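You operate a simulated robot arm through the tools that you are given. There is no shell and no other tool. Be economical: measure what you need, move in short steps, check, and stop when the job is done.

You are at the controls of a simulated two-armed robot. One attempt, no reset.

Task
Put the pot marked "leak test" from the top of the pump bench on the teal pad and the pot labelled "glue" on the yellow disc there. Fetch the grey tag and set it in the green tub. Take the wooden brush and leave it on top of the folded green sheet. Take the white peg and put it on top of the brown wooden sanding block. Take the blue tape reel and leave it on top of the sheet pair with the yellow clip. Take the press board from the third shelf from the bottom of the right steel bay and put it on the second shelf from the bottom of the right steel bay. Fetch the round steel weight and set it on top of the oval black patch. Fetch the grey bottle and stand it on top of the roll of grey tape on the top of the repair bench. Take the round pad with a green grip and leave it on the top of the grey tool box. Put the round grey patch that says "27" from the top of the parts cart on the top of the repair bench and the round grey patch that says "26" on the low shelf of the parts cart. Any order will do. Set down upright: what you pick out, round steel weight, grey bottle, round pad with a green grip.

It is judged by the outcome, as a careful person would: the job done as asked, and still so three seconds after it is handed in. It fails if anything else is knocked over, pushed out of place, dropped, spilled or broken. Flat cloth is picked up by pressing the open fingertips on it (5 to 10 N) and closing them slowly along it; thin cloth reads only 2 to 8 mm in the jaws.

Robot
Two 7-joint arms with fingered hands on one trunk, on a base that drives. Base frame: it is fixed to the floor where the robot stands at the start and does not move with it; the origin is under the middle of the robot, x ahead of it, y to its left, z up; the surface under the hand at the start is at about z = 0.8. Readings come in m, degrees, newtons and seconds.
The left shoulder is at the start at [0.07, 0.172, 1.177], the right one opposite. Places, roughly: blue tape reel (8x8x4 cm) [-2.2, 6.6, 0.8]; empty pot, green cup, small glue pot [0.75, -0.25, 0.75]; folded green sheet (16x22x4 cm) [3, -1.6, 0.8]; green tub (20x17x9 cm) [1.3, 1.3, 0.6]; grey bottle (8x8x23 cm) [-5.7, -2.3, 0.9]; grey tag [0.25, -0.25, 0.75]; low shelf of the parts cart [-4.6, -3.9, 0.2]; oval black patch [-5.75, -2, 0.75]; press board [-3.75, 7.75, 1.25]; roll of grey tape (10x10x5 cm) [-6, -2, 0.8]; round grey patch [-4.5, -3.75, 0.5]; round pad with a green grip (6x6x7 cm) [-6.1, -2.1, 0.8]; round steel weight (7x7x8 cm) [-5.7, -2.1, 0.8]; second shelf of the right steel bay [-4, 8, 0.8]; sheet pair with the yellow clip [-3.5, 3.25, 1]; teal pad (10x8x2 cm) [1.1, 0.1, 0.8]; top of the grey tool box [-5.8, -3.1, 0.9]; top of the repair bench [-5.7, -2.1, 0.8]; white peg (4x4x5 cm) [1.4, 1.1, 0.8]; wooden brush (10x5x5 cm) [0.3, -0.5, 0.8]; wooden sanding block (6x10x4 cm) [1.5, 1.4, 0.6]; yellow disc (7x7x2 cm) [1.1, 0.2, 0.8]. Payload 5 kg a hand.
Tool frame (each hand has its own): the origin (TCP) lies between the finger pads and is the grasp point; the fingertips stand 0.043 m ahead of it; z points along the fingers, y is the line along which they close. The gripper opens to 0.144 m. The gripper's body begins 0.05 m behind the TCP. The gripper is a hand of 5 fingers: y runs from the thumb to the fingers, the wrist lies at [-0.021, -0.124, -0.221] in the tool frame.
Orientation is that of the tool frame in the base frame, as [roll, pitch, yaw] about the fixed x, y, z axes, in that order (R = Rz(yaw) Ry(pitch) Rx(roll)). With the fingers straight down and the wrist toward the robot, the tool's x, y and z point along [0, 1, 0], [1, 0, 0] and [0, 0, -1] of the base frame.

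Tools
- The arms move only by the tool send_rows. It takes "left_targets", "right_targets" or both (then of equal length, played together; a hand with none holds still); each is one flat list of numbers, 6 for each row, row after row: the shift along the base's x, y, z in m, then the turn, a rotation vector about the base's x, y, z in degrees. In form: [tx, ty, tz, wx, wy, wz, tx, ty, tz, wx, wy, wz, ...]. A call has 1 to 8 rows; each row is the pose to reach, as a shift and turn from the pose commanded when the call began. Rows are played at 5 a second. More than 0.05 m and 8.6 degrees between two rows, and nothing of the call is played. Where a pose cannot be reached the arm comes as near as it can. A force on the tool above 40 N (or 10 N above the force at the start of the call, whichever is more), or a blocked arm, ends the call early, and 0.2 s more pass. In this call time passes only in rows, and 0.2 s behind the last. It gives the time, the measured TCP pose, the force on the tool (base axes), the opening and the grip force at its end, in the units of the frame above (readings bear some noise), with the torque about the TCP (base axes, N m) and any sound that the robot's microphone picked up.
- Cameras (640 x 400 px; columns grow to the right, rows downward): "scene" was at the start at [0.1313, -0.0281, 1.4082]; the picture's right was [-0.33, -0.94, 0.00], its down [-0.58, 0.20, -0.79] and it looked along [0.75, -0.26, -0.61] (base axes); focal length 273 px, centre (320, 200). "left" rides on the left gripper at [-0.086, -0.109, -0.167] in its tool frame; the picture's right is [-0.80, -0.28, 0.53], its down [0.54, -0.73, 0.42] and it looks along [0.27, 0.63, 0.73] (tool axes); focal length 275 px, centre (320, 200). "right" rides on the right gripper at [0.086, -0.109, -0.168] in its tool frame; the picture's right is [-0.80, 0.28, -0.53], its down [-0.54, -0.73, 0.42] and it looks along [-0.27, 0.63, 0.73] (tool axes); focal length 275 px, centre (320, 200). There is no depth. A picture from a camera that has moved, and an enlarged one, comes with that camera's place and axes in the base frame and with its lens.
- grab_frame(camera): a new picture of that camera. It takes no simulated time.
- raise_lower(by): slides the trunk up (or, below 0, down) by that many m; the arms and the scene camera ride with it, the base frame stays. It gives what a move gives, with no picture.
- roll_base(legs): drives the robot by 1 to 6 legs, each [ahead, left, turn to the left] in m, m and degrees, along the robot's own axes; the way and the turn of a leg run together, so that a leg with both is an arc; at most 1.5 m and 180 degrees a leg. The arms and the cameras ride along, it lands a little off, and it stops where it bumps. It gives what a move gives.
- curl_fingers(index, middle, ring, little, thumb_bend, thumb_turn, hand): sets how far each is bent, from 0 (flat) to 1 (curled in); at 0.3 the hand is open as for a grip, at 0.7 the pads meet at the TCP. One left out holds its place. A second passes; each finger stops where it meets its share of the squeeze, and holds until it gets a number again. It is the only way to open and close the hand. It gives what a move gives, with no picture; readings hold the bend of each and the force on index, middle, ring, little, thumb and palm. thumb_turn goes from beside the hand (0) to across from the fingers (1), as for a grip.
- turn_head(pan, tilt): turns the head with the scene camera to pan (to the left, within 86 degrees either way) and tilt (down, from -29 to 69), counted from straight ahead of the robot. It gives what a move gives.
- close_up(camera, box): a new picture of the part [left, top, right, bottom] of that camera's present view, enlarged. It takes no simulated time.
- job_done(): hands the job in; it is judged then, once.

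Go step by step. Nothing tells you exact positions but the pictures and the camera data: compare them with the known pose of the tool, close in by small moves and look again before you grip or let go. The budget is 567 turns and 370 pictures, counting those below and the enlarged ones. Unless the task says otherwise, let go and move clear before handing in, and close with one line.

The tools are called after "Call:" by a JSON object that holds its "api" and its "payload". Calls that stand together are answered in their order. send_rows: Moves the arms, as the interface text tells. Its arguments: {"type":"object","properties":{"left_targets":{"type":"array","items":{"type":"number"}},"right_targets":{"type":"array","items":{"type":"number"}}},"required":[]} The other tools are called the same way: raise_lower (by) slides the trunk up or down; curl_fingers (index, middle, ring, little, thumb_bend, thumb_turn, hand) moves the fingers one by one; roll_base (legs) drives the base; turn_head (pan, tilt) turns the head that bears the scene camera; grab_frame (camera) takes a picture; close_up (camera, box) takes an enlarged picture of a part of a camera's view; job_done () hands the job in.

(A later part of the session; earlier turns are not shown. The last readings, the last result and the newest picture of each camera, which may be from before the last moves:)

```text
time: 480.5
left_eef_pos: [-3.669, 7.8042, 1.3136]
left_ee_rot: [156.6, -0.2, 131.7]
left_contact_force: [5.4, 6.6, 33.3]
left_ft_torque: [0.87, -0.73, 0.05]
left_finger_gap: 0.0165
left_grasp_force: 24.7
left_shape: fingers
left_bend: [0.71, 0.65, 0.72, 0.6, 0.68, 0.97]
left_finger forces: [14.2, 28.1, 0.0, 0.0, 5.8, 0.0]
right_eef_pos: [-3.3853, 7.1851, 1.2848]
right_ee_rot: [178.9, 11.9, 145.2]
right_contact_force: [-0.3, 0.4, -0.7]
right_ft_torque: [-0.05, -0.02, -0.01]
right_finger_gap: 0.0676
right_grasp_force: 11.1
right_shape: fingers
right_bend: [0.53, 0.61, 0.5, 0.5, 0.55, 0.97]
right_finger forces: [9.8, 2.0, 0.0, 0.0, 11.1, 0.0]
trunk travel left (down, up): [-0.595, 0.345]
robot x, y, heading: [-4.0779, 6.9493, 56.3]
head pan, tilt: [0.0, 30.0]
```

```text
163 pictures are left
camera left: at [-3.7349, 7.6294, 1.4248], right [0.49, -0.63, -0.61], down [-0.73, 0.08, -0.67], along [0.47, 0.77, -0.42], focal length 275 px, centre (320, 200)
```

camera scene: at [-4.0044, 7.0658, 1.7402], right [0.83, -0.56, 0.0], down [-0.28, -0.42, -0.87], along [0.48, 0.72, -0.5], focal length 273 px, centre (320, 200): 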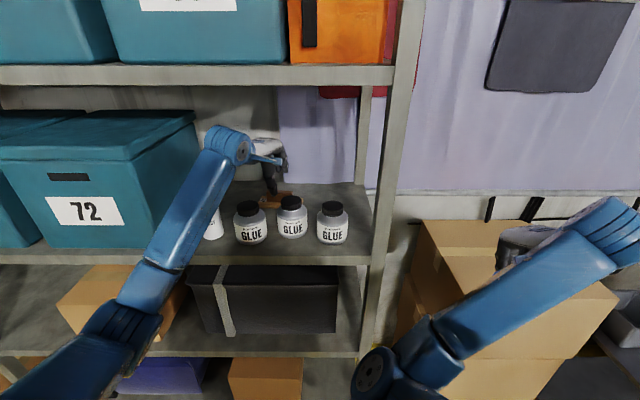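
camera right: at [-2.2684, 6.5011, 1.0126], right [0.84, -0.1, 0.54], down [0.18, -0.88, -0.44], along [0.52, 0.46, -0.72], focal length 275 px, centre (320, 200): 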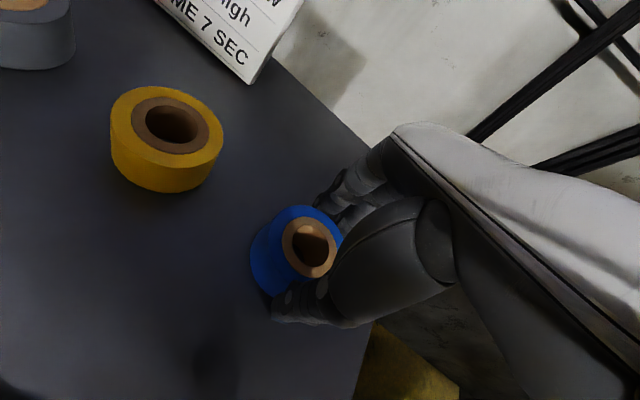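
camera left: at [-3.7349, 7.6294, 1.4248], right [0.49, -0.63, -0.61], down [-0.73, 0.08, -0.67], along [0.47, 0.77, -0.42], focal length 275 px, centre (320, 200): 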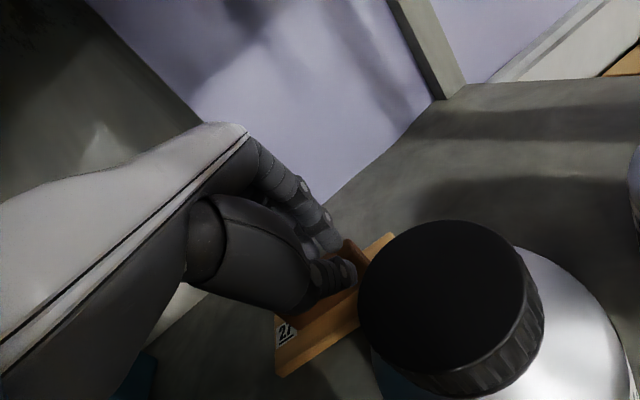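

Call:
{"api": "send_rows", "payload": {"left_targets": [0, 0, 0.008, 0, 0, 0]}}

Call:
{"api": "curl_fingers", "payload": {"hand": "left", "index": 0.76, "middle": 0.76, "thumb_bend": 0.76}}

Call:
{"api": "close_up", "payload": {"camera": "left", "box": [230, 170, 450, 390]}}

```text
time: 480.9
left_eef_pos: [-3.6677, 7.8056, 1.315]
left_ee_rot: [157.3, -0.2, 131.4]
left_contact_force: [6.2, 4.1, 16.5]
left_ft_torque: [0.47, -0.42, 0.0]
left_finger_gap: 0.0164
left_grasp_force: 18.9
left_shape: fingers
left_bend: [0.71, 0.66, 0.72, 0.6, 0.68, 0.97]
left_finger forces: [11.3, 20.4, 0.1, 0.0, 6.5, 0.0]
right_eef_pos: [-3.3842, 7.1864, 1.2826]
right_ee_rot: [179.0, 11.9, 145.2]
right_contact_force: [-0.4, -0.4, -1.3]
right_ft_torque: [-0.03, 0.0, -0.02]
right_finger_gap: 0.0675
right_grasp_force: 11.7
right_shape: fingers
right_bend: [0.53, 0.61, 0.5, 0.5, 0.55, 0.97]
right_finger forces: [9.9, 1.9, 0.0, 0.0, 11.1, 0.0]
trunk travel left (down, up): [-0.595, 0.345]
robot x, y, heading: [-4.0841, 6.9459, 55.9]
head pan, tilt: [0.0, 30.0]
```

```text
time: 481.9
left_eef_pos: [-3.6686, 7.8055, 1.3153]
left_ee_rot: [157.4, -0.1, 131.5]
left_contact_force: [-0.3, -0.2, 0.2]
left_ft_torque: [0.02, -0.06, -0.08]
left_finger_gap: 0.016
left_grasp_force: 22.2
left_shape: fingers
left_bend: [0.71, 0.66, 0.72, 0.6, 0.69, 0.97]
left_finger forces: [14.1, 13.2, 0.0, 0.0, 17.7, 0.0]
right_eef_pos: [-3.384, 7.1874, 1.2832]
right_ee_rot: [179.0, 12.0, 145.3]
right_contact_force: [0.1, -0.5, -0.5]
right_ft_torque: [0.01, -0.02, -0.01]
right_finger_gap: 0.0674
right_grasp_force: 11.1
right_shape: fingers
right_bend: [0.53, 0.61, 0.5, 0.5, 0.55, 0.97]
right_finger forces: [9.8, 1.8, 0.0, 0.0, 11.2, 0.1]
trunk travel left (down, up): [-0.595, 0.345]
robot x, y, heading: [-4.0824, 6.9436, 56.4]
head pan, tilt: [0.0, 30.0]
```

```text
1.82 times, centred on (340, 280) of left
camera zoom: at [-3.7349, 7.6315, 1.4272], right [0.49, -0.63, -0.6], down [-0.74, 0.07, -0.67], along [0.47, 0.77, -0.43], focal length 500 px, centre (284, 54)
```

zoom: 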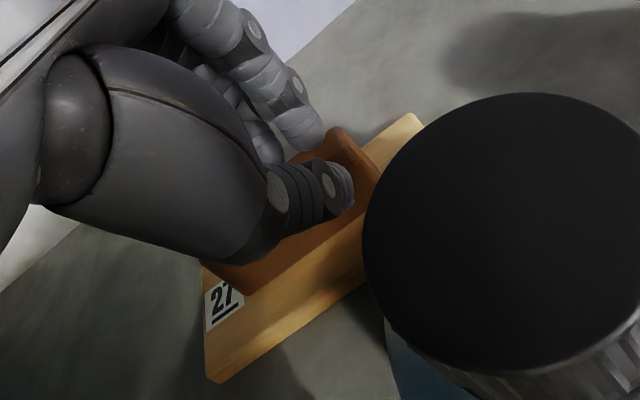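

Solid grip on the handle. Lift vertically and check.

Call:
{"api": "send_rows", "payload": {"left_targets": [0, 0, 0.02, 0, 0, 0, 0, 0, 0.04, 0, 0, 0, 0, 0, 0.06, 0, 0, 0, 0, 0, 0.08, 0, 0, 0]}}

Call:
{"api": "grab_frame", "payload": {"camera": "left"}}

Call:
{"api": "close_up", "payload": {"camera": "scene", "box": [180, 80, 400, 260]}}

```text
time: 482.9
left_eef_pos: [-3.6671, 7.8048, 1.3967]
left_ee_rot: [157.2, -0.2, 131.7]
left_contact_force: [-0.3, -1.2, -0.5]
left_ft_torque: [0.0, -0.03, -0.01]
left_finger_gap: 0.0164
left_grasp_force: 20.8
left_shape: fingers
left_bend: [0.71, 0.67, 0.72, 0.6, 0.69, 0.96]
left_finger forces: [15.7, 7.7, 0.0, 0.1, 18.0, 0.1]
right_eef_pos: [-3.3847, 7.187, 1.2826]
right_ee_rot: [179.0, 11.9, 145.1]
right_contact_force: [-0.2, -0.5, -1.0]
right_ft_torque: [0.0, -0.01, 0.03]
right_finger_gap: 0.0673
right_grasp_force: 11.3
right_shape: fingers
right_bend: [0.53, 0.61, 0.5, 0.5, 0.55, 0.97]
right_finger forces: [9.7, 1.9, 0.1, 0.1, 11.1, 0.1]
trunk travel left (down, up): [-0.595, 0.345]
robot x, y, heading: [-4.082, 6.9445, 56.5]
head pan, tilt: [0.0, 30.0]
```

```text
161 pictures are left
camera left: at [-3.7339, 7.6309, 1.5086], right [0.49, -0.63, -0.6], down [-0.74, 0.07, -0.67], along [0.47, 0.77, -0.43], focal length 275 px, centre (320, 200)
```

left: 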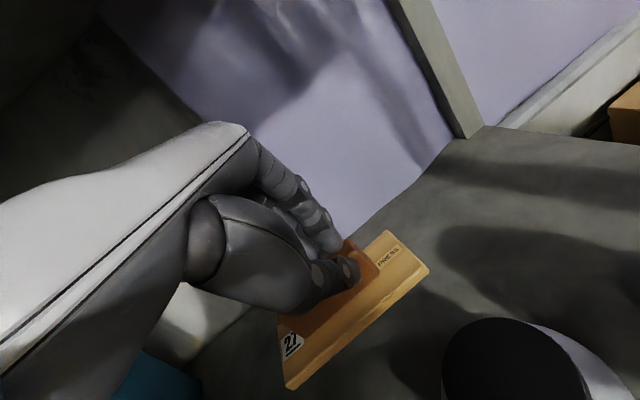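

```text
2.22 times, centred on (290, 170) of scene
camera zoom: at [-4.0041, 7.0643, 1.7402], right [0.83, -0.56, 0.0], down [-0.28, -0.42, -0.87], along [0.48, 0.72, -0.5], focal length 607 px, centre (387, 267)
```

zoom: 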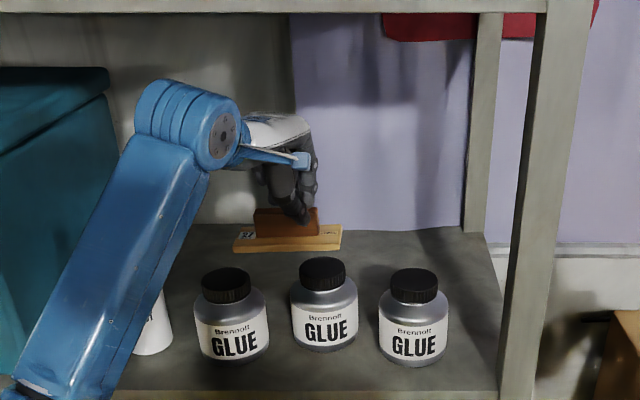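

Level and clear. Raise 5 cm more and withdraw over the jars.

Call:
{"api": "send_rows", "payload": {"left_targets": [0, 0, 0.03, 0, 0, 0, 0, 0, 0.055, 0, 0, 0, -0.025, -0.037, 0.055, 0, 0, 0, -0.05, -0.074, 0.055, 0, 0, 0, -0.075, -0.111, 0.055, 0, 0, 0, -0.1, -0.148, 0.055, 0, 0, 0, -0.125, -0.185, 0.055, 0, 0, 0, -0.15, -0.222, 0.055, 0, 0, 0]}}

Call:
{"api": "send_rows", "payload": {"left_targets": [-0.025, -0.037, 0, 0, 0, 0, -0.05, -0.074, 0, 0, 0, 0, -0.075, -0.111, 0, 0, 0, 0, -0.09, -0.134, 0, 0, 0, 0]}}

Call:
{"api": "grab_frame", "payload": {"camera": "scene"}}

```text
time: 484.7
left_eef_pos: [-3.8231, 7.5828, 1.4556]
left_ee_rot: [157.1, -0.1, 131.6]
left_contact_force: [-0.5, -0.4, -1.8]
left_ft_torque: [0.0, 0.01, 0.01]
left_finger_gap: 0.0163
left_grasp_force: 21.0
left_shape: fingers
left_bend: [0.71, 0.67, 0.72, 0.6, 0.69, 0.96]
left_finger forces: [15.5, 7.7, 0.0, 0.0, 18.0, 0.0]
right_eef_pos: [-3.3855, 7.1863, 1.284]
right_ee_rot: [178.9, 12.0, 145.2]
right_contact_force: [0.0, 0.1, -1.0]
right_ft_torque: [0.04, -0.02, -0.03]
right_finger_gap: 0.0676
right_grasp_force: 11.3
right_shape: fingers
right_bend: [0.53, 0.61, 0.5, 0.5, 0.55, 0.97]
right_finger forces: [9.8, 1.9, 0.0, 0.0, 11.1, 0.1]
trunk travel left (down, up): [-0.595, 0.345]
robot x, y, heading: [-4.0824, 6.9497, 56.3]
head pan, tilt: [0.0, 30.0]
```

```text
time: 485.7
left_eef_pos: [-3.8658, 7.4935, 1.4763]
left_ee_rot: [157.3, -0.3, 131.5]
left_contact_force: [0.2, -1.0, -1.0]
left_ft_torque: [-0.03, 0.01, 0.0]
left_finger_gap: 0.0165
left_grasp_force: 20.8
left_shape: fingers
left_bend: [0.71, 0.67, 0.72, 0.6, 0.69, 0.96]
left_finger forces: [15.3, 7.7, 0.1, 0.0, 18.1, 0.0]
left hand out of reach, approached as far as the arm can: row 3, 4
right_eef_pos: [-3.3862, 7.1886, 1.2827]
right_ee_rot: [179.1, 11.9, 145.3]
right_contact_force: [-0.3, 0.1, -1.9]
right_ft_torque: [0.04, 0.01, 0.0]
right_finger_gap: 0.0677
right_grasp_force: 11.0
right_shape: fingers
right_bend: [0.53, 0.61, 0.5, 0.5, 0.55, 0.97]
right_finger forces: [9.7, 1.9, 0.0, 0.0, 11.1, 0.0]
trunk travel left (down, up): [-0.595, 0.345]
robot x, y, heading: [-4.0786, 6.9483, 56.1]
head pan, tilt: [0.0, 30.0]
```

```text
159 pictures are left
camera scene: at [-4.0033, 7.0648, 1.7401], right [0.83, -0.56, 0.0], down [-0.28, -0.42, -0.87], along [0.48, 0.72, -0.5], focal length 273 px, centre (320, 200)
```

scene: 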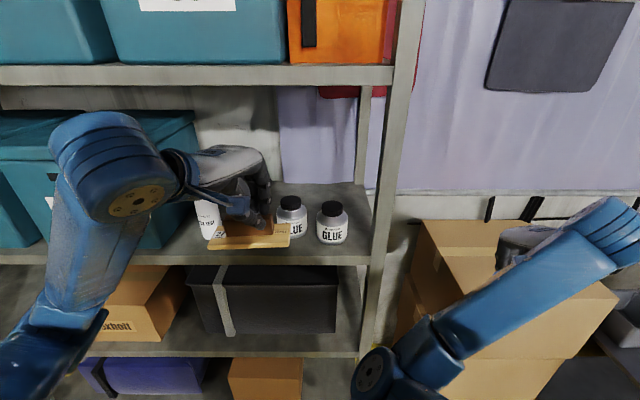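

Board is out. On the second shelf there's a gap between the "Bexholt" carton and the black crate. Back up a little, lower, and measure that gap.

Call:
{"api": "roll_base", "payload": {"legs": [[-0.15, 0, 0]]}}

Call:
{"api": "raise_lower", "payload": {"by": -0.35}}

Call:
{"api": "turn_head", "payload": {"pan": 12, "tilt": 35}}

Call:
{"api": "grab_frame", "payload": {"camera": "scene"}}

Call:
{"api": "grab_frame", "payload": {"camera": "left"}}

```text
time: 487.0
left_eef_pos: [-3.9472, 7.3682, 1.4753]
left_ee_rot: [157.3, -0.1, 131.2]
left_contact_force: [-0.5, 1.5, -1.7]
left_ft_torque: [-0.04, 0.0, -0.05]
left_finger_gap: 0.0166
left_grasp_force: 20.1
left_shape: fingers
left_bend: [0.71, 0.67, 0.72, 0.6, 0.69, 0.96]
left_finger forces: [15.3, 7.7, 0.0, 0.0, 18.0, 0.1]
right_eef_pos: [-3.4658, 7.0615, 1.2817]
right_ee_rot: [179.1, 12.1, 145.0]
right_contact_force: [-0.6, 0.7, -1.4]
right_ft_torque: [-0.07, 0.0, -0.02]
right_finger_gap: 0.0675
right_grasp_force: 11.3
right_shape: fingers
right_bend: [0.53, 0.61, 0.5, 0.5, 0.55, 0.97]
right_finger forces: [9.8, 1.9, 0.0, 0.0, 11.2, 0.0]
trunk travel left (down, up): [-0.595, 0.345]
robot x, y, heading: [-4.1631, 6.8196, 55.8]
head pan, tilt: [0.0, 30.0]
```

```text
time: 490.5
left_eef_pos: [-3.9492, 7.3668, 1.129]
left_ee_rot: [157.2, -0.1, 131.3]
left_contact_force: [0.7, 0.2, -1.0]
left_ft_torque: [-0.02, 0.03, 0.01]
left_finger_gap: 0.0163
left_grasp_force: 20.5
left_shape: fingers
left_bend: [0.71, 0.67, 0.72, 0.6, 0.69, 0.96]
left_finger forces: [15.3, 7.6, 0.1, 0.0, 18.1, 0.0]
right_eef_pos: [-3.4688, 7.0584, 0.9342]
right_ee_rot: [179.0, 11.9, 145.0]
right_contact_force: [0.4, -0.4, -2.5]
right_ft_torque: [0.0, 0.01, 0.0]
right_finger_gap: 0.0675
right_grasp_force: 12.0
right_shape: fingers
right_bend: [0.53, 0.61, 0.5, 0.5, 0.55, 0.97]
right_finger forces: [9.8, 2.0, 0.0, 0.1, 11.1, 0.0]
trunk travel left (down, up): [-0.245, 0.695]
robot x, y, heading: [-4.1663, 6.8225, 55.8]
head pan, tilt: [0.0, 30.0]
```

```text
time: 491.2
left_eef_pos: [-3.9501, 7.3669, 1.127]
left_ee_rot: [157.2, 0.0, 131.2]
left_contact_force: [0.8, 0.3, 0.0]
left_ft_torque: [-0.02, -0.02, 0.01]
left_finger_gap: 0.0166
left_grasp_force: 20.9
left_shape: fingers
left_bend: [0.71, 0.67, 0.72, 0.6, 0.69, 0.96]
left_finger forces: [15.2, 7.7, 0.0, 0.0, 18.0, 0.1]
right_eef_pos: [-3.4677, 7.0589, 0.9324]
right_ee_rot: [179.0, 12.0, 145.0]
right_contact_force: [1.1, 0.2, -2.1]
right_ft_torque: [-0.01, 0.04, 0.03]
right_finger_gap: 0.0675
right_grasp_force: 11.3
right_shape: fingers
right_bend: [0.53, 0.61, 0.5, 0.5, 0.55, 0.97]
right_finger forces: [9.8, 2.0, 0.0, 0.0, 11.1, 0.0]
trunk travel left (down, up): [-0.245, 0.695]
robot x, y, heading: [-4.1631, 6.8231, 56.0]
head pan, tilt: [12.0, 35.0]
```

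```text
158 pictures are left
camera scene: at [-4.1059, 6.9451, 1.3824], right [0.93, -0.38, 0.0], down [-0.22, -0.53, -0.82], along [0.31, 0.76, -0.57], focal length 273 px, centre (320, 200)
```

scene: 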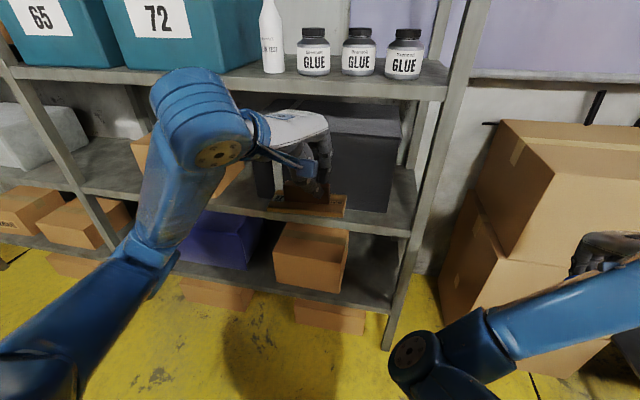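

```text
157 pictures are left
camera left: at [-4.0163, 7.1927, 1.2395], right [0.48, -0.63, -0.6], down [-0.74, 0.08, -0.67], along [0.47, 0.77, -0.43], focal length 275 px, centre (320, 200)
```

left: 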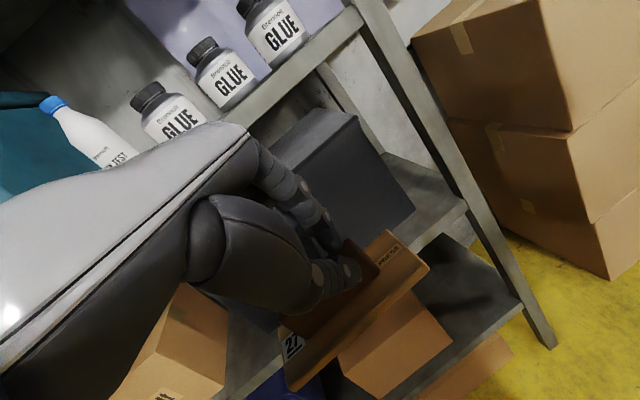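

Call:
{"api": "roll_base", "payload": {"legs": [[-0.1, 0.45, 0]]}}

Call:
{"api": "turn_head", "payload": {"pan": 8, "tilt": 28}}

Call:
{"api": "grab_frame", "payload": {"camera": "scene"}}

```text
time: 494.0
left_eef_pos: [-4.372, 7.539, 1.1278]
left_ee_rot: [157.2, -0.1, 130.7]
left_contact_force: [0.0, 0.5, -1.3]
left_ft_torque: [-0.01, -0.03, -0.03]
left_finger_gap: 0.0164
left_grasp_force: 20.3
left_shape: fingers
left_bend: [0.71, 0.67, 0.72, 0.6, 0.69, 0.96]
left_finger forces: [15.2, 7.7, 0.0, 0.0, 17.9, 0.0]
right_eef_pos: [-3.895, 7.2254, 0.9335]
right_ee_rot: [179.0, 12.0, 144.4]
right_contact_force: [0.3, -0.5, -1.5]
right_ft_torque: [-0.01, -0.03, 0.01]
right_finger_gap: 0.0675
right_grasp_force: 11.4
right_shape: fingers
right_bend: [0.53, 0.61, 0.5, 0.5, 0.55, 0.97]
right_finger forces: [9.8, 1.9, 0.0, 0.1, 11.1, 0.1]
trunk travel left (down, up): [-0.245, 0.695]
robot x, y, heading: [-4.5972, 6.9928, 55.3]
head pan, tilt: [12.0, 35.0]
```

```text
time: 494.6
left_eef_pos: [-4.3728, 7.5376, 1.1266]
left_ee_rot: [157.2, -0.1, 130.7]
left_contact_force: [0.1, 0.3, -1.5]
left_ft_torque: [-0.02, -0.02, 0.0]
left_finger_gap: 0.0162
left_grasp_force: 20.2
left_shape: fingers
left_bend: [0.71, 0.67, 0.72, 0.6, 0.69, 0.96]
left_finger forces: [15.4, 7.6, 0.0, 0.1, 18.0, 0.0]
right_eef_pos: [-3.894, 7.2236, 0.9341]
right_ee_rot: [179.0, 12.1, 144.4]
right_contact_force: [-0.2, 0.3, -1.2]
right_ft_torque: [-0.05, 0.0, -0.02]
right_finger_gap: 0.0673
right_grasp_force: 11.3
right_shape: fingers
right_bend: [0.53, 0.61, 0.5, 0.5, 0.55, 0.97]
right_finger forces: [9.7, 1.9, 0.0, 0.0, 11.1, 0.0]
trunk travel left (down, up): [-0.245, 0.695]
robot x, y, heading: [-4.5912, 6.9962, 55.6]
head pan, tilt: [8.0, 28.0]
```

```text
156 pictures are left
camera scene: at [-4.5261, 7.118, 1.3933], right [0.89, -0.45, 0.0], down [-0.21, -0.42, -0.88], along [0.39, 0.79, -0.47], focal length 273 px, centre (320, 200)
```

scene: 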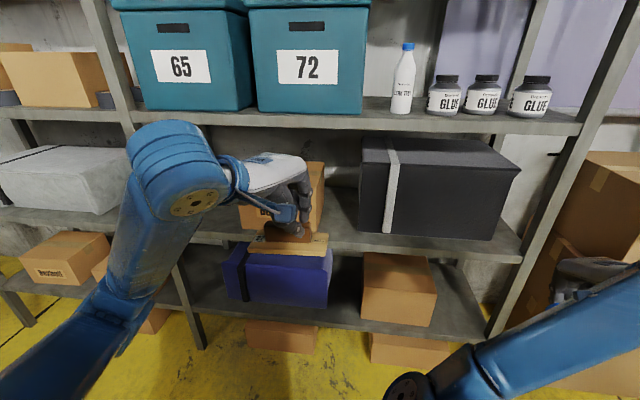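

Left of the carton there is ~28 cm of free shelf. Move the base left/ahead and lower to enter there.

Call:
{"api": "roll_base", "payload": {"legs": [[0.08, 0.4, 1]]}}

Call:
{"api": "raise_lower", "payload": {"by": -0.2}}

Call:
{"api": "turn_head", "payload": {"pan": 8, "tilt": 30}}

Call:
{"api": "grab_frame", "payload": {"camera": "left"}}

Call:
{"api": "grab_frame", "payload": {"camera": "scene"}}

```text
time: 497.2
left_eef_pos: [-4.6649, 7.8266, 1.1271]
left_ee_rot: [157.2, -0.1, 131.7]
left_contact_force: [0.2, -0.4, -1.1]
left_ft_torque: [-0.05, -0.02, 0.01]
left_finger_gap: 0.0166
left_grasp_force: 20.8
left_shape: fingers
left_bend: [0.71, 0.67, 0.72, 0.6, 0.69, 0.96]
left_finger forces: [15.3, 7.7, 0.1, 0.0, 18.0, 0.1]
right_eef_pos: [-4.1824, 7.5204, 0.9337]
right_ee_rot: [179.0, 12.1, 145.3]
right_contact_force: [-0.5, 0.2, -0.6]
right_ft_torque: [0.03, -0.03, 0.02]
right_finger_gap: 0.0673
right_grasp_force: 10.7
right_shape: fingers
right_bend: [0.53, 0.61, 0.5, 0.5, 0.55, 0.97]
right_finger forces: [9.8, 1.9, 0.0, 0.0, 11.0, 0.0]
trunk travel left (down, up): [-0.245, 0.695]
robot x, y, heading: [-4.8809, 7.2839, 56.3]
head pan, tilt: [8.0, 28.0]
```

```text
time: 499.3
left_eef_pos: [-4.6648, 7.8259, 0.9276]
left_ee_rot: [157.2, -0.1, 131.5]
left_contact_force: [0.2, 0.5, -1.0]
left_ft_torque: [-0.03, -0.01, -0.01]
left_finger_gap: 0.0164
left_grasp_force: 20.3
left_shape: fingers
left_bend: [0.71, 0.67, 0.72, 0.6, 0.69, 0.96]
left_finger forces: [15.2, 7.6, 0.1, 0.0, 18.0, 0.0]
right_eef_pos: [-4.1817, 7.5202, 0.7334]
right_ee_rot: [178.9, 12.0, 145.2]
right_contact_force: [-0.4, -0.7, -1.2]
right_ft_torque: [-0.03, 0.03, 0.01]
right_finger_gap: 0.0674
right_grasp_force: 11.0
right_shape: fingers
right_bend: [0.53, 0.61, 0.5, 0.5, 0.55, 0.97]
right_finger forces: [9.7, 1.9, 0.1, 0.1, 11.2, 0.0]
trunk travel left (down, up): [-0.045, 0.895]
robot x, y, heading: [-4.8805, 7.2772, 56.6]
head pan, tilt: [8.0, 28.0]
```

```text
time: 499.9
left_eef_pos: [-4.6661, 7.8258, 0.9271]
left_ee_rot: [157.4, -0.1, 131.5]
left_contact_force: [-0.4, -0.9, -2.3]
left_ft_torque: [-0.04, -0.01, 0.04]
left_finger_gap: 0.0166
left_grasp_force: 20.4
left_shape: fingers
left_bend: [0.71, 0.67, 0.72, 0.6, 0.69, 0.96]
left_finger forces: [15.2, 7.6, 0.0, 0.1, 18.0, 0.1]
right_eef_pos: [-4.1825, 7.5203, 0.7344]
right_ee_rot: [179.0, 12.0, 145.3]
right_contact_force: [-0.4, 0.2, -0.6]
right_ft_torque: [-0.01, 0.04, 0.02]
right_finger_gap: 0.0672
right_grasp_force: 10.6
right_shape: fingers
right_bend: [0.53, 0.61, 0.5, 0.5, 0.55, 0.97]
right_finger forces: [9.8, 1.9, 0.1, 0.0, 11.1, 0.1]
trunk travel left (down, up): [-0.045, 0.895]
robot x, y, heading: [-4.8807, 7.2772, 56.5]
head pan, tilt: [8.0, 30.0]
```

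```text
155 pictures are left
camera left: at [-4.7312, 7.652, 1.0394], right [0.49, -0.63, -0.6], down [-0.74, 0.07, -0.67], along [0.47, 0.77, -0.43], focal length 275 px, centre (320, 200)
```

left: 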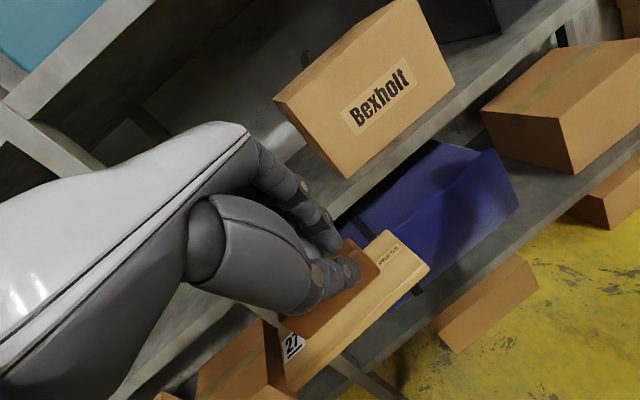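

```text
154 pictures are left
camera scene: at [-4.8126, 7.4036, 1.1902], right [0.9, -0.43, 0.0], down [-0.22, -0.45, -0.87], along [0.37, 0.78, -0.5], focal length 273 px, centre (320, 200)
```

scene: 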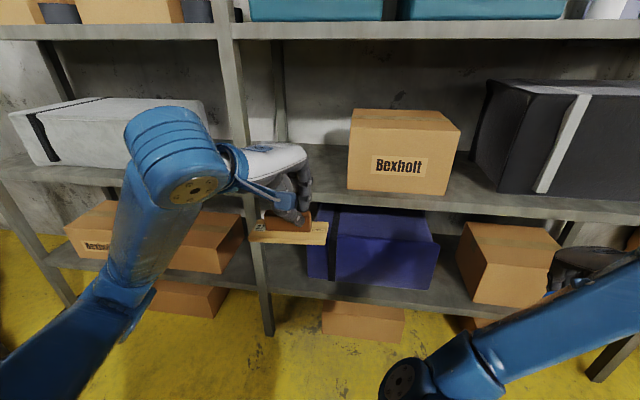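

Gap between post (w≈-8.50) and carton (w≈-8.17) is confirmed; shelf z≈0.77. Move ahead 0.12 m, align, then insert.

Call:
{"api": "roll_base", "payload": {"legs": [[0.12, 0, 0]]}}

Call:
{"api": "send_rows", "payload": {"left_targets": [-0.03, 0.02, 0, 0, 0, 7, -0.062, 0.042, -0.02, 0, 0, 15, -0.039, 0.077, -0.02, 0, 0, 15, -0.016, 0.112, -0.02, 0, 0, 15, 0.007, 0.146, -0.02, 0, 0, 15]}}

Call:
{"api": "grab_frame", "payload": {"camera": "left"}}

Call:
{"api": "grab_frame", "payload": {"camera": "scene"}}

```text
time: 501.2
left_eef_pos: [-4.5984, 7.929, 0.9262]
left_ee_rot: [157.2, -0.1, 131.8]
left_contact_force: [0.8, 0.9, -2.0]
left_ft_torque: [-0.09, -0.02, 0.03]
left_finger_gap: 0.0168
left_grasp_force: 20.5
left_shape: fingers
left_bend: [0.71, 0.67, 0.72, 0.6, 0.69, 0.96]
left_finger forces: [15.3, 7.6, 0.1, 0.0, 18.0, 0.0]
right_eef_pos: [-4.1144, 7.6232, 0.7333]
right_ee_rot: [179.2, 12.0, 145.4]
right_contact_force: [0.7, 0.5, -1.4]
right_ft_torque: [-0.06, 0.0, -0.01]
right_finger_gap: 0.0674
right_grasp_force: 11.5
right_shape: fingers
right_bend: [0.53, 0.61, 0.5, 0.5, 0.55, 0.97]
right_finger forces: [9.8, 2.0, 0.0, 0.1, 11.0, 0.0]
trunk travel left (down, up): [-0.045, 0.895]
robot x, y, heading: [-4.812, 7.3777, 56.7]
head pan, tilt: [8.0, 30.0]
```

```text
time: 502.4
left_eef_pos: [-4.5917, 8.0753, 0.906]
left_ee_rot: [157.3, -0.2, 146.7]
left_contact_force: [0.8, -0.1, -1.1]
left_ft_torque: [-0.02, 0.02, -0.02]
left_finger_gap: 0.0165
left_grasp_force: 20.0
left_shape: fingers
left_bend: [0.71, 0.67, 0.72, 0.6, 0.69, 0.96]
left_finger forces: [14.9, 7.6, 0.1, 0.1, 18.0, 0.0]
left hand out of reach, approached as far as the arm can: row 1, 2
right_eef_pos: [-4.116, 7.6234, 0.733]
right_ee_rot: [179.1, 12.0, 145.4]
right_contact_force: [0.3, 0.5, -0.8]
right_ft_torque: [-0.02, -0.02, 0.01]
right_finger_gap: 0.0675
right_grasp_force: 10.9
right_shape: fingers
right_bend: [0.53, 0.61, 0.5, 0.5, 0.55, 0.97]
right_finger forces: [9.9, 2.0, 0.0, 0.1, 11.0, 0.0]
trunk travel left (down, up): [-0.045, 0.895]
robot x, y, heading: [-4.8124, 7.38, 56.5]
head pan, tilt: [8.0, 30.0]
```

```text
153 pictures are left
camera left: at [-4.61, 7.89, 1.0188], right [0.63, -0.48, -0.6], down [-0.73, -0.12, -0.67], along [0.25, 0.87, -0.43], focal length 275 px, centre (320, 200)
```

left: 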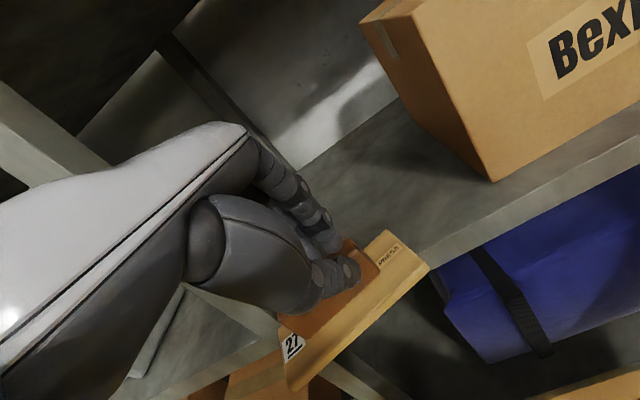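

```text
152 pictures are left
camera scene: at [-4.7454, 7.5052, 1.1901], right [0.9, -0.43, 0.0], down [-0.22, -0.45, -0.87], along [0.37, 0.78, -0.5], focal length 273 px, centre (320, 200)
```

scene: 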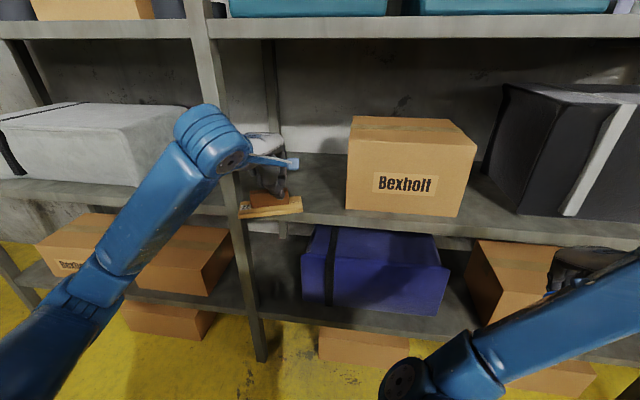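

Call:
{"api": "send_rows", "payload": {"left_targets": [0.017, -0.011, 0, 0, 0, 0, 0.041, 0.025, 0, 0, 0, 0, 0.065, 0.06, 0, 0, 0, 0, 0.089, 0.096, 0, 0, 0, 0, 0.113, 0.131, 0, 0, 0, 0, 0.125, 0.15, 0, 0, 0, 0]}}

Call:
{"api": "grab_frame", "payload": {"camera": "left"}}

Call:
{"api": "grab_frame", "payload": {"camera": "scene"}}

```text
time: 503.8
left_eef_pos: [-4.468, 8.2226, 0.9039]
left_ee_rot: [157.3, -0.2, 146.7]
left_contact_force: [0.8, 0.0, -1.7]
left_ft_torque: [0.0, -0.01, 0.03]
left_finger_gap: 0.0164
left_grasp_force: 20.2
left_shape: fingers
left_bend: [0.71, 0.67, 0.72, 0.6, 0.69, 0.96]
left_finger forces: [14.8, 7.6, 0.1, 0.1, 18.1, 0.0]
right_eef_pos: [-4.1154, 7.6231, 0.7333]
right_ee_rot: [179.0, 12.1, 145.4]
right_contact_force: [0.0, -0.8, -0.4]
right_ft_torque: [-0.04, 0.0, -0.02]
right_finger_gap: 0.0672
right_grasp_force: 11.2
right_shape: fingers
right_bend: [0.53, 0.61, 0.5, 0.5, 0.55, 0.97]
right_finger forces: [9.7, 2.0, 0.1, 0.0, 11.1, 0.0]
trunk travel left (down, up): [-0.045, 0.895]
robot x, y, heading: [-4.8119, 7.3791, 56.4]
head pan, tilt: [8.0, 30.0]
```

```text
151 pictures are left
camera left: at [-4.4868, 8.0376, 1.0163], right [0.63, -0.48, -0.6], down [-0.73, -0.12, -0.67], along [0.25, 0.87, -0.43], focal length 275 px, centre (320, 200)
```

left: 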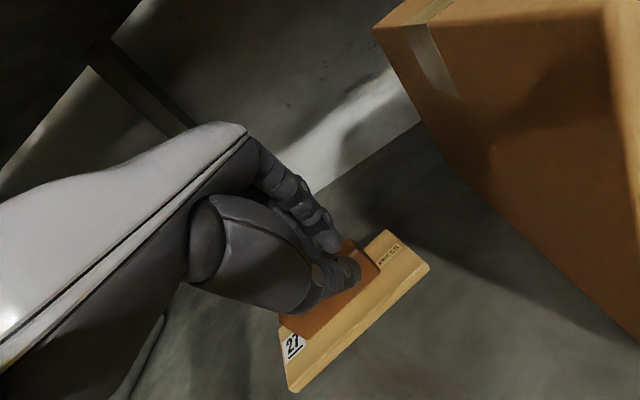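

```text
150 pictures are left
camera scene: at [-4.7457, 7.5049, 1.1901], right [0.9, -0.43, 0.0], down [-0.22, -0.45, -0.87], along [0.37, 0.78, -0.5], focal length 273 px, centre (320, 200)
```

scene: 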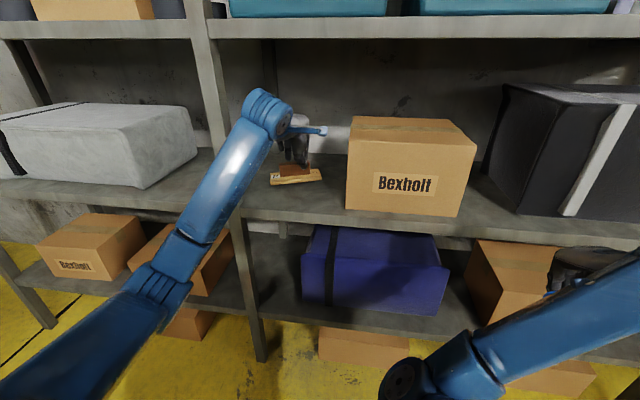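

Board is inside the gap. Lower to the shelf.

Call:
{"api": "send_rows", "payload": {"left_targets": [0, 0, -0.03, 0, 0, 0, 0, 0, -0.05, 0, 0, 0, 0, 0, -0.058, 0, 0, 0, 0, 0, -0.064, 0, 0, 0, 0, 0, -0.07, 0, 0, 0, 0, 0, -0.076, 0, 0, 0, 0, 0, -0.082, 0, 0, 0]}}

Call:
{"api": "close_up", "payload": {"camera": "scene", "box": [200, 70, 380, 230]}}

```text
time: 504.6
left_eef_pos: [-4.4699, 8.2237, 0.8642]
left_ee_rot: [155.8, 0.1, 146.7]
left_contact_force: [-1.2, -3.8, 19.6]
left_ft_torque: [0.2, -0.09, -0.1]
left_finger_gap: 0.0163
left_grasp_force: 28.9
left_shape: fingers
left_bend: [0.71, 0.72, 0.72, 0.6, 0.71, 0.96]
left_finger forces: [16.1, 19.6, 0.1, 0.1, 21.9, 0.1]
right_eef_pos: [-4.1151, 7.6216, 0.7341]
right_ee_rot: [179.0, 12.1, 145.4]
right_contact_force: [0.4, 0.3, -1.1]
right_ft_torque: [-0.02, 0.03, 0.01]
right_finger_gap: 0.0675
right_grasp_force: 11.7
right_shape: fingers
right_bend: [0.53, 0.61, 0.5, 0.5, 0.55, 0.97]
right_finger forces: [9.8, 2.0, 0.0, 0.0, 11.0, 0.1]
trunk travel left (down, up): [-0.045, 0.895]
robot x, y, heading: [-4.8139, 7.3811, 56.5]
head pan, tilt: [8.0, 30.0]
stopped in row 4 (left hand): the force on the tool passed its limit at 45 N (the readings are from after the stop); the commanded pose is now the measured one
```

```text
2.50 times, centred on (290, 150) of scene
camera zoom: at [-4.7464, 7.503, 1.1905], right [0.9, -0.43, 0.0], down [-0.22, -0.45, -0.87], along [0.37, 0.78, -0.5], focal length 683 px, centre (395, 325)
```

zoom: 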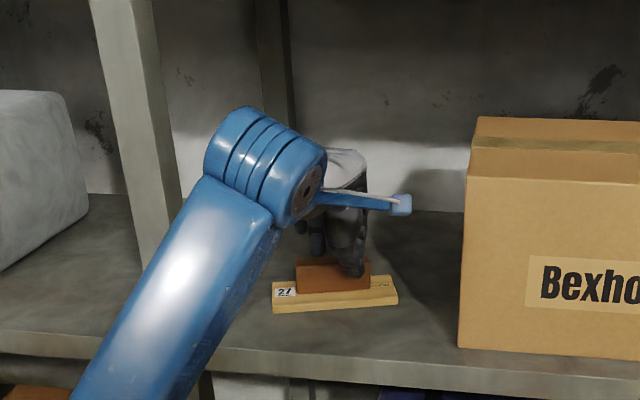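

Board is down on the second shelf. Release and withdraw.

Call:
{"api": "send_rows", "payload": {"left_targets": [0, 0, 0.004, 0, 0, 0]}}

Call:
{"api": "curl_fingers", "payload": {"hand": "left", "index": 0.55, "middle": 0.55, "ring": 0.6, "little": 0.6, "thumb_bend": 0.55}}

Call:
{"api": "send_rows", "payload": {"left_targets": [0, 0, 0.03, 0, 0, 0, 0, 0, 0.06, 0, 0, 0, 0, 0, 0.085, 0, 0, 0, -0.025, -0.037, 0.085, 0, 0, 0, -0.05, -0.074, 0.085, 0, 0, 0, -0.075, -0.111, 0.085, 0, 0, 0, -0.1, -0.148, 0.085, 0, 0, 0, -0.125, -0.185, 0.085, 0, 0, 0]}}

Call:
{"api": "grab_frame", "payload": {"camera": "scene"}}

```text
time: 505.0
left_eef_pos: [-4.4687, 8.2228, 0.8645]
left_ee_rot: [156.2, 0.0, 146.7]
left_contact_force: [-0.7, -1.4, 15.2]
left_ft_torque: [0.26, -0.07, -0.05]
left_finger_gap: 0.0165
left_grasp_force: 27.3
left_shape: fingers
left_bend: [0.71, 0.72, 0.72, 0.6, 0.71, 0.96]
left_finger forces: [16.1, 18.5, 0.1, 0.0, 19.8, 0.1]
right_eef_pos: [-4.1153, 7.622, 0.735]
right_ee_rot: [178.8, 12.0, 145.3]
right_contact_force: [-0.5, -0.3, -1.2]
right_ft_torque: [-0.02, -0.01, 0.01]
right_finger_gap: 0.0673
right_grasp_force: 11.3
right_shape: fingers
right_bend: [0.53, 0.61, 0.5, 0.5, 0.55, 0.97]
right_finger forces: [9.6, 2.0, 0.1, 0.1, 11.1, 0.1]
trunk travel left (down, up): [-0.045, 0.895]
robot x, y, heading: [-4.8114, 7.3797, 56.2]
head pan, tilt: [8.0, 30.0]
```

```text
time: 506.0
left_eef_pos: [-4.4673, 8.2256, 0.8625]
left_ee_rot: [156.3, 0.0, 146.7]
left_contact_force: [0.6, -0.7, 0.8]
left_ft_torque: [0.02, 0.01, -0.01]
left_finger_gap: 0.0599
left_grasp_force: 0.5
left_shape: fingers
left_bend: [0.55, 0.55, 0.6, 0.6, 0.55, 0.97]
left_finger forces: [0.7, 0.0, 0.0, 0.1, 0.0, 0.0]
right_eef_pos: [-4.1142, 7.6226, 0.733]
right_ee_rot: [179.0, 12.0, 145.4]
right_contact_force: [0.3, -0.2, -0.4]
right_ft_torque: [0.0, -0.02, 0.02]
right_finger_gap: 0.0676
right_grasp_force: 11.1
right_shape: fingers
right_bend: [0.53, 0.61, 0.5, 0.5, 0.55, 0.97]
right_finger forces: [9.7, 2.0, 0.0, 0.1, 11.0, 0.0]
trunk travel left (down, up): [-0.045, 0.895]
robot x, y, heading: [-4.8179, 7.378, 56.4]
head pan, tilt: [8.0, 30.0]
```

```text
time: 507.8
left_eef_pos: [-4.5916, 8.0397, 0.9454]
left_ee_rot: [156.3, 0.0, 146.7]
left_contact_force: [0.2, -0.7, 0.3]
left_ft_torque: [0.04, 0.01, -0.03]
left_finger_gap: 0.0606
left_grasp_force: 0.1
left_shape: fingers
left_bend: [0.55, 0.55, 0.6, 0.6, 0.55, 0.98]
left_finger forces: [0.0, 0.0, 0.0, 0.1, 0.1, 0.0]
right_eef_pos: [-4.1168, 7.6219, 0.734]
right_ee_rot: [178.9, 12.0, 145.4]
right_contact_force: [-0.1, 0.8, -0.9]
right_ft_torque: [0.01, -0.03, -0.04]
right_finger_gap: 0.0677
right_grasp_force: 10.8
right_shape: fingers
right_bend: [0.53, 0.61, 0.5, 0.5, 0.55, 0.97]
right_finger forces: [9.8, 1.9, 0.0, 0.1, 11.1, 0.0]
trunk travel left (down, up): [-0.045, 0.895]
robot x, y, heading: [-4.8128, 7.3766, 56.6]
head pan, tilt: [8.0, 30.0]
```

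```text
148 pictures are left
camera scene: at [-4.7476, 7.5043, 1.1904], right [0.9, -0.43, 0.0], down [-0.21, -0.45, -0.87], along [0.37, 0.78, -0.5], focal length 273 px, centre (320, 200)
```

scene: 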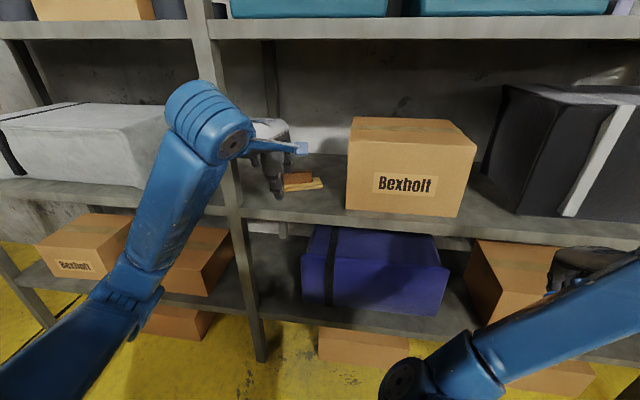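

Press board is on the second shelf. Now the reel to the sheet pair with the yellow clip near (-3.5,3.25). Back out, raise, and turn toward it.

Call:
{"api": "roll_base", "payload": {"legs": [[-0.55, 0, 0]]}}

Call:
{"api": "raise_lower", "payload": {"by": 0.5}}

Call:
{"api": "roll_base", "payload": {"legs": [[0, 0, -122]]}}

Call:
{"api": "turn_head", "payload": {"pan": 0, "tilt": 25}}

Call:
{"api": "grab_frame", "payload": {"camera": "scene"}}

```text
time: 511.0
left_eef_pos: [-4.8876, 7.5834, 0.9457]
left_ee_rot: [156.3, 0.0, 146.1]
left_contact_force: [-0.9, -0.3, -0.4]
left_ft_torque: [0.03, -0.03, 0.05]
left_finger_gap: 0.0602
left_grasp_force: 0.0
left_shape: fingers
left_bend: [0.55, 0.55, 0.6, 0.6, 0.55, 0.98]
left_finger forces: [0.1, 0.0, 0.1, 0.0, 0.0, 0.0]
right_eef_pos: [-4.4186, 7.1593, 0.7338]
right_ee_rot: [179.1, 12.0, 144.8]
right_contact_force: [0.3, 0.2, -1.3]
right_ft_torque: [-0.04, -0.01, 0.0]
right_finger_gap: 0.0676
right_grasp_force: 11.0
right_shape: fingers
right_bend: [0.53, 0.61, 0.5, 0.5, 0.55, 0.97]
right_finger forces: [9.7, 1.9, 0.1, 0.1, 11.0, 0.1]
trunk travel left (down, up): [-0.045, 0.895]
robot x, y, heading: [-5.1172, 6.9243, 55.9]
head pan, tilt: [8.0, 30.0]
```

```text
refused: 0.5 is not a number from -0.4 to 0.4
```

```text
time: 516.4
left_eef_pos: [-4.6612, 6.3981, 0.9452]
left_ee_rot: [156.3, -0.1, 26.2]
left_contact_force: [-0.6, 0.2, 0.6]
left_ft_torque: [0.0, 0.0, 0.01]
left_finger_gap: 0.0606
left_grasp_force: 0.0
left_shape: fingers
left_bend: [0.55, 0.55, 0.6, 0.6, 0.55, 0.98]
left_finger forces: [0.1, 0.1, 0.0, 0.1, 0.0, 0.1]
right_eef_pos: [-5.2619, 6.2027, 0.7324]
right_ee_rot: [179.0, 12.1, 24.8]
right_contact_force: [-0.6, 0.2, -0.3]
right_ft_torque: [0.0, -0.01, -0.01]
right_finger_gap: 0.0668
right_grasp_force: 11.4
right_shape: fingers
right_bend: [0.53, 0.61, 0.5, 0.5, 0.55, 0.97]
right_finger forces: [9.4, 1.8, 0.1, 0.1, 10.5, 0.0]
trunk travel left (down, up): [-0.045, 0.895]
robot x, y, heading: [-5.1164, 6.9236, -63.9]
head pan, tilt: [8.0, 30.0]
```

```text
time: 517.0
left_eef_pos: [-4.6616, 6.3992, 0.946]
left_ee_rot: [156.2, 0.0, 26.2]
left_contact_force: [-0.3, -0.7, -0.1]
left_ft_torque: [-0.02, 0.0, -0.01]
left_finger_gap: 0.0603
left_grasp_force: 0.1
left_shape: fingers
left_bend: [0.55, 0.55, 0.6, 0.6, 0.55, 0.98]
left_finger forces: [0.0, 0.0, 0.0, 0.0, 0.0, 0.0]
right_eef_pos: [-5.2635, 6.2029, 0.7328]
right_ee_rot: [179.0, 12.1, 24.9]
right_contact_force: [-0.3, 0.2, -0.2]
right_ft_torque: [-0.01, 0.01, -0.01]
right_finger_gap: 0.0671
right_grasp_force: 10.3
right_shape: fingers
right_bend: [0.53, 0.61, 0.5, 0.5, 0.55, 0.97]
right_finger forces: [9.5, 1.8, 0.0, 0.0, 10.5, 0.0]
trunk travel left (down, up): [-0.045, 0.895]
robot x, y, heading: [-5.1165, 6.927, -64.2]
head pan, tilt: [0.0, 25.0]
```

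```text
147 pictures are left
camera scene: at [-5.0557, 6.798, 1.1982], right [-0.9, -0.44, 0.0], down [-0.18, 0.38, -0.91], along [0.4, -0.81, -0.42], focal length 273 px, centre (320, 200)
```

scene: 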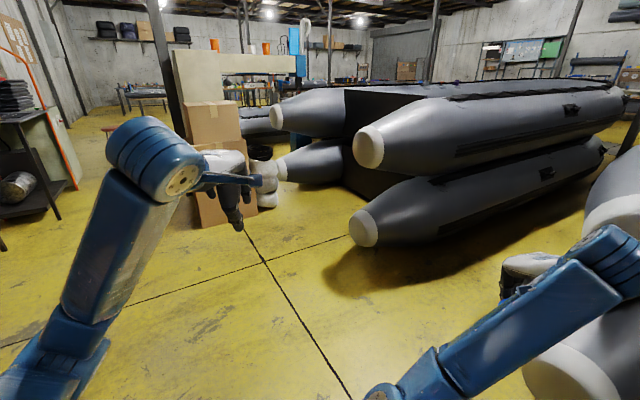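

The pair's table is behind those boats; it must be approached from the stool side. Raise and retrace the path past the post.

Call:
{"api": "raise_lower", "payload": {"by": 0.4}}

Call:
{"api": "roll_base", "payload": {"legs": [[1.2, 0.9, 0], [0.98, 0.78, 0]]}}

Call:
{"api": "roll_base", "payload": {"legs": [[0, 0, 34]]}}

Call:
{"api": "turn_head", "payload": {"pan": -15, "tilt": 30}}

Call:
{"api": "grab_frame", "payload": {"camera": "scene"}}

```text
time: 520.9
left_eef_pos: [-4.6608, 6.3977, 1.3452]
left_ee_rot: [156.2, 0.0, 26.2]
left_contact_force: [-0.2, 0.1, -0.1]
left_ft_torque: [0.01, 0.01, -0.03]
left_finger_gap: 0.0603
left_grasp_force: 0.1
left_shape: fingers
left_bend: [0.55, 0.55, 0.6, 0.6, 0.55, 0.98]
left_finger forces: [0.0, 0.0, 0.1, 0.0, 0.0, 0.0]
right_eef_pos: [-5.2626, 6.2015, 1.1322]
right_ee_rot: [178.9, 11.8, 24.8]
right_contact_force: [0.0, 0.3, -0.8]
right_ft_torque: [-0.01, 0.0, 0.01]
right_finger_gap: 0.0671
right_grasp_force: 10.5
right_shape: fingers
right_bend: [0.53, 0.61, 0.5, 0.5, 0.55, 0.97]
right_finger forces: [9.4, 1.8, 0.0, 0.0, 10.5, 0.0]
trunk travel left (down, up): [-0.445, 0.495]
robot x, y, heading: [-5.1134, 6.9263, -64.2]
head pan, tilt: [0.0, 25.0]
```

```text
time: 533.1
left_eef_pos: [-2.3549, 5.2126, 1.3423]
left_ee_rot: [156.5, 0.1, 25.8]
left_contact_force: [1.2, -0.6, -0.7]
left_ft_torque: [0.01, 0.15, -0.05]
left_finger_gap: 0.0604
left_grasp_force: 0.0
left_shape: fingers
left_bend: [0.55, 0.55, 0.6, 0.6, 0.55, 0.98]
left_finger forces: [0.1, 0.0, 0.0, 0.0, 0.0, 0.0]
right_eef_pos: [-2.967, 5.0254, 1.1315]
right_ee_rot: [179.3, 12.3, 23.4]
right_contact_force: [-19.1, 4.0, -0.4]
right_ft_torque: [-0.3, -1.51, -0.37]
right_finger_gap: 0.0665
right_grasp_force: 21.3
right_shape: fingers
right_bend: [0.53, 0.61, 0.5, 0.5, 0.55, 0.97]
right_finger forces: [28.7, 2.1, 0.0, 0.2, 11.2, 0.1]
trunk travel left (down, up): [-0.445, 0.495]
robot x, y, heading: [-2.809, 5.7417, -64.6]
head pan, tilt: [0.0, 25.0]
stopped in leg 2: the force on the tool passed its limit at 102 N (the readings are from after the stop); the commanded pose is now the measured one
```

```text
time: 533.8
left_eef_pos: [-2.3534, 5.22, 1.3451]
left_ee_rot: [156.4, -0.1, 26.4]
left_contact_force: [0.2, -0.5, 0.5]
left_ft_torque: [0.03, -0.01, -0.02]
left_finger_gap: 0.0606
left_grasp_force: 0.0
left_shape: fingers
left_bend: [0.55, 0.55, 0.6, 0.6, 0.55, 0.98]
left_finger forces: [0.0, 0.0, 0.1, 0.1, 0.0, 0.0]
right_eef_pos: [-2.9672, 5.0263, 1.1335]
right_ee_rot: [179.2, 12.4, 23.4]
right_contact_force: [-12.6, 10.6, 1.9]
right_ft_torque: [-0.96, -1.13, 0.22]
right_finger_gap: 0.0666
right_grasp_force: 19.9
right_shape: fingers
right_bend: [0.53, 0.61, 0.5, 0.5, 0.55, 0.97]
right_finger forces: [26.8, 2.0, 0.0, 0.0, 11.4, 0.0]
trunk travel left (down, up): [-0.445, 0.495]
robot x, y, heading: [-2.8102, 5.7463, -64.0]
head pan, tilt: [0.0, 25.0]
stopped in leg 1: the force on the tool passed its limit at 54 N (the readings are from after the stop); the commanded pose is now the measured one
```

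```text
time: 534.6
left_eef_pos: [-2.3546, 5.2196, 1.347]
left_ee_rot: [156.4, -0.1, 26.4]
left_contact_force: [0.3, -0.1, -0.1]
left_ft_torque: [0.01, 0.0, -0.01]
left_finger_gap: 0.0604
left_grasp_force: 0.1
left_shape: fingers
left_bend: [0.55, 0.55, 0.6, 0.6, 0.55, 0.98]
left_finger forces: [0.0, 0.0, 0.1, 0.0, 0.1, 0.1]
right_eef_pos: [-2.9666, 5.0252, 1.1327]
right_ee_rot: [179.2, 12.1, 23.6]
right_contact_force: [-15.7, 6.3, -1.6]
right_ft_torque: [-0.49, -1.22, -0.13]
right_finger_gap: 0.0668
right_grasp_force: 20.3
right_shape: fingers
right_bend: [0.53, 0.61, 0.5, 0.5, 0.55, 0.97]
right_finger forces: [26.5, 2.0, 0.0, 0.0, 11.4, 0.1]
trunk travel left (down, up): [-0.445, 0.495]
robot x, y, heading: [-2.8123, 5.7455, -63.8]
head pan, tilt: [-15.0, 30.0]
```

```text
146 pictures are left
camera scene: at [-2.7746, 5.6121, 1.5904], right [-0.98, -0.19, 0.0], down [-0.1, 0.49, -0.87], along [0.17, -0.85, -0.5], focal length 273 px, centre (320, 200)
```

scene: 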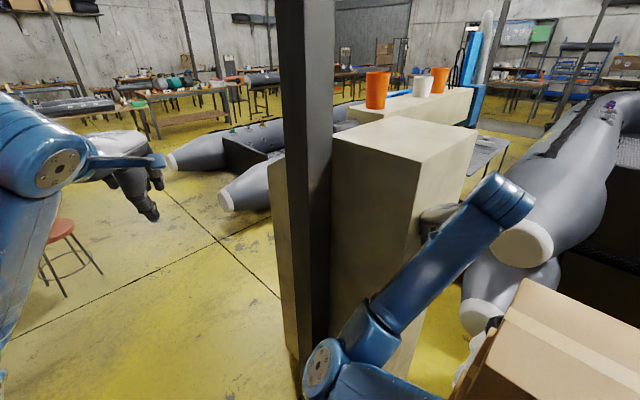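

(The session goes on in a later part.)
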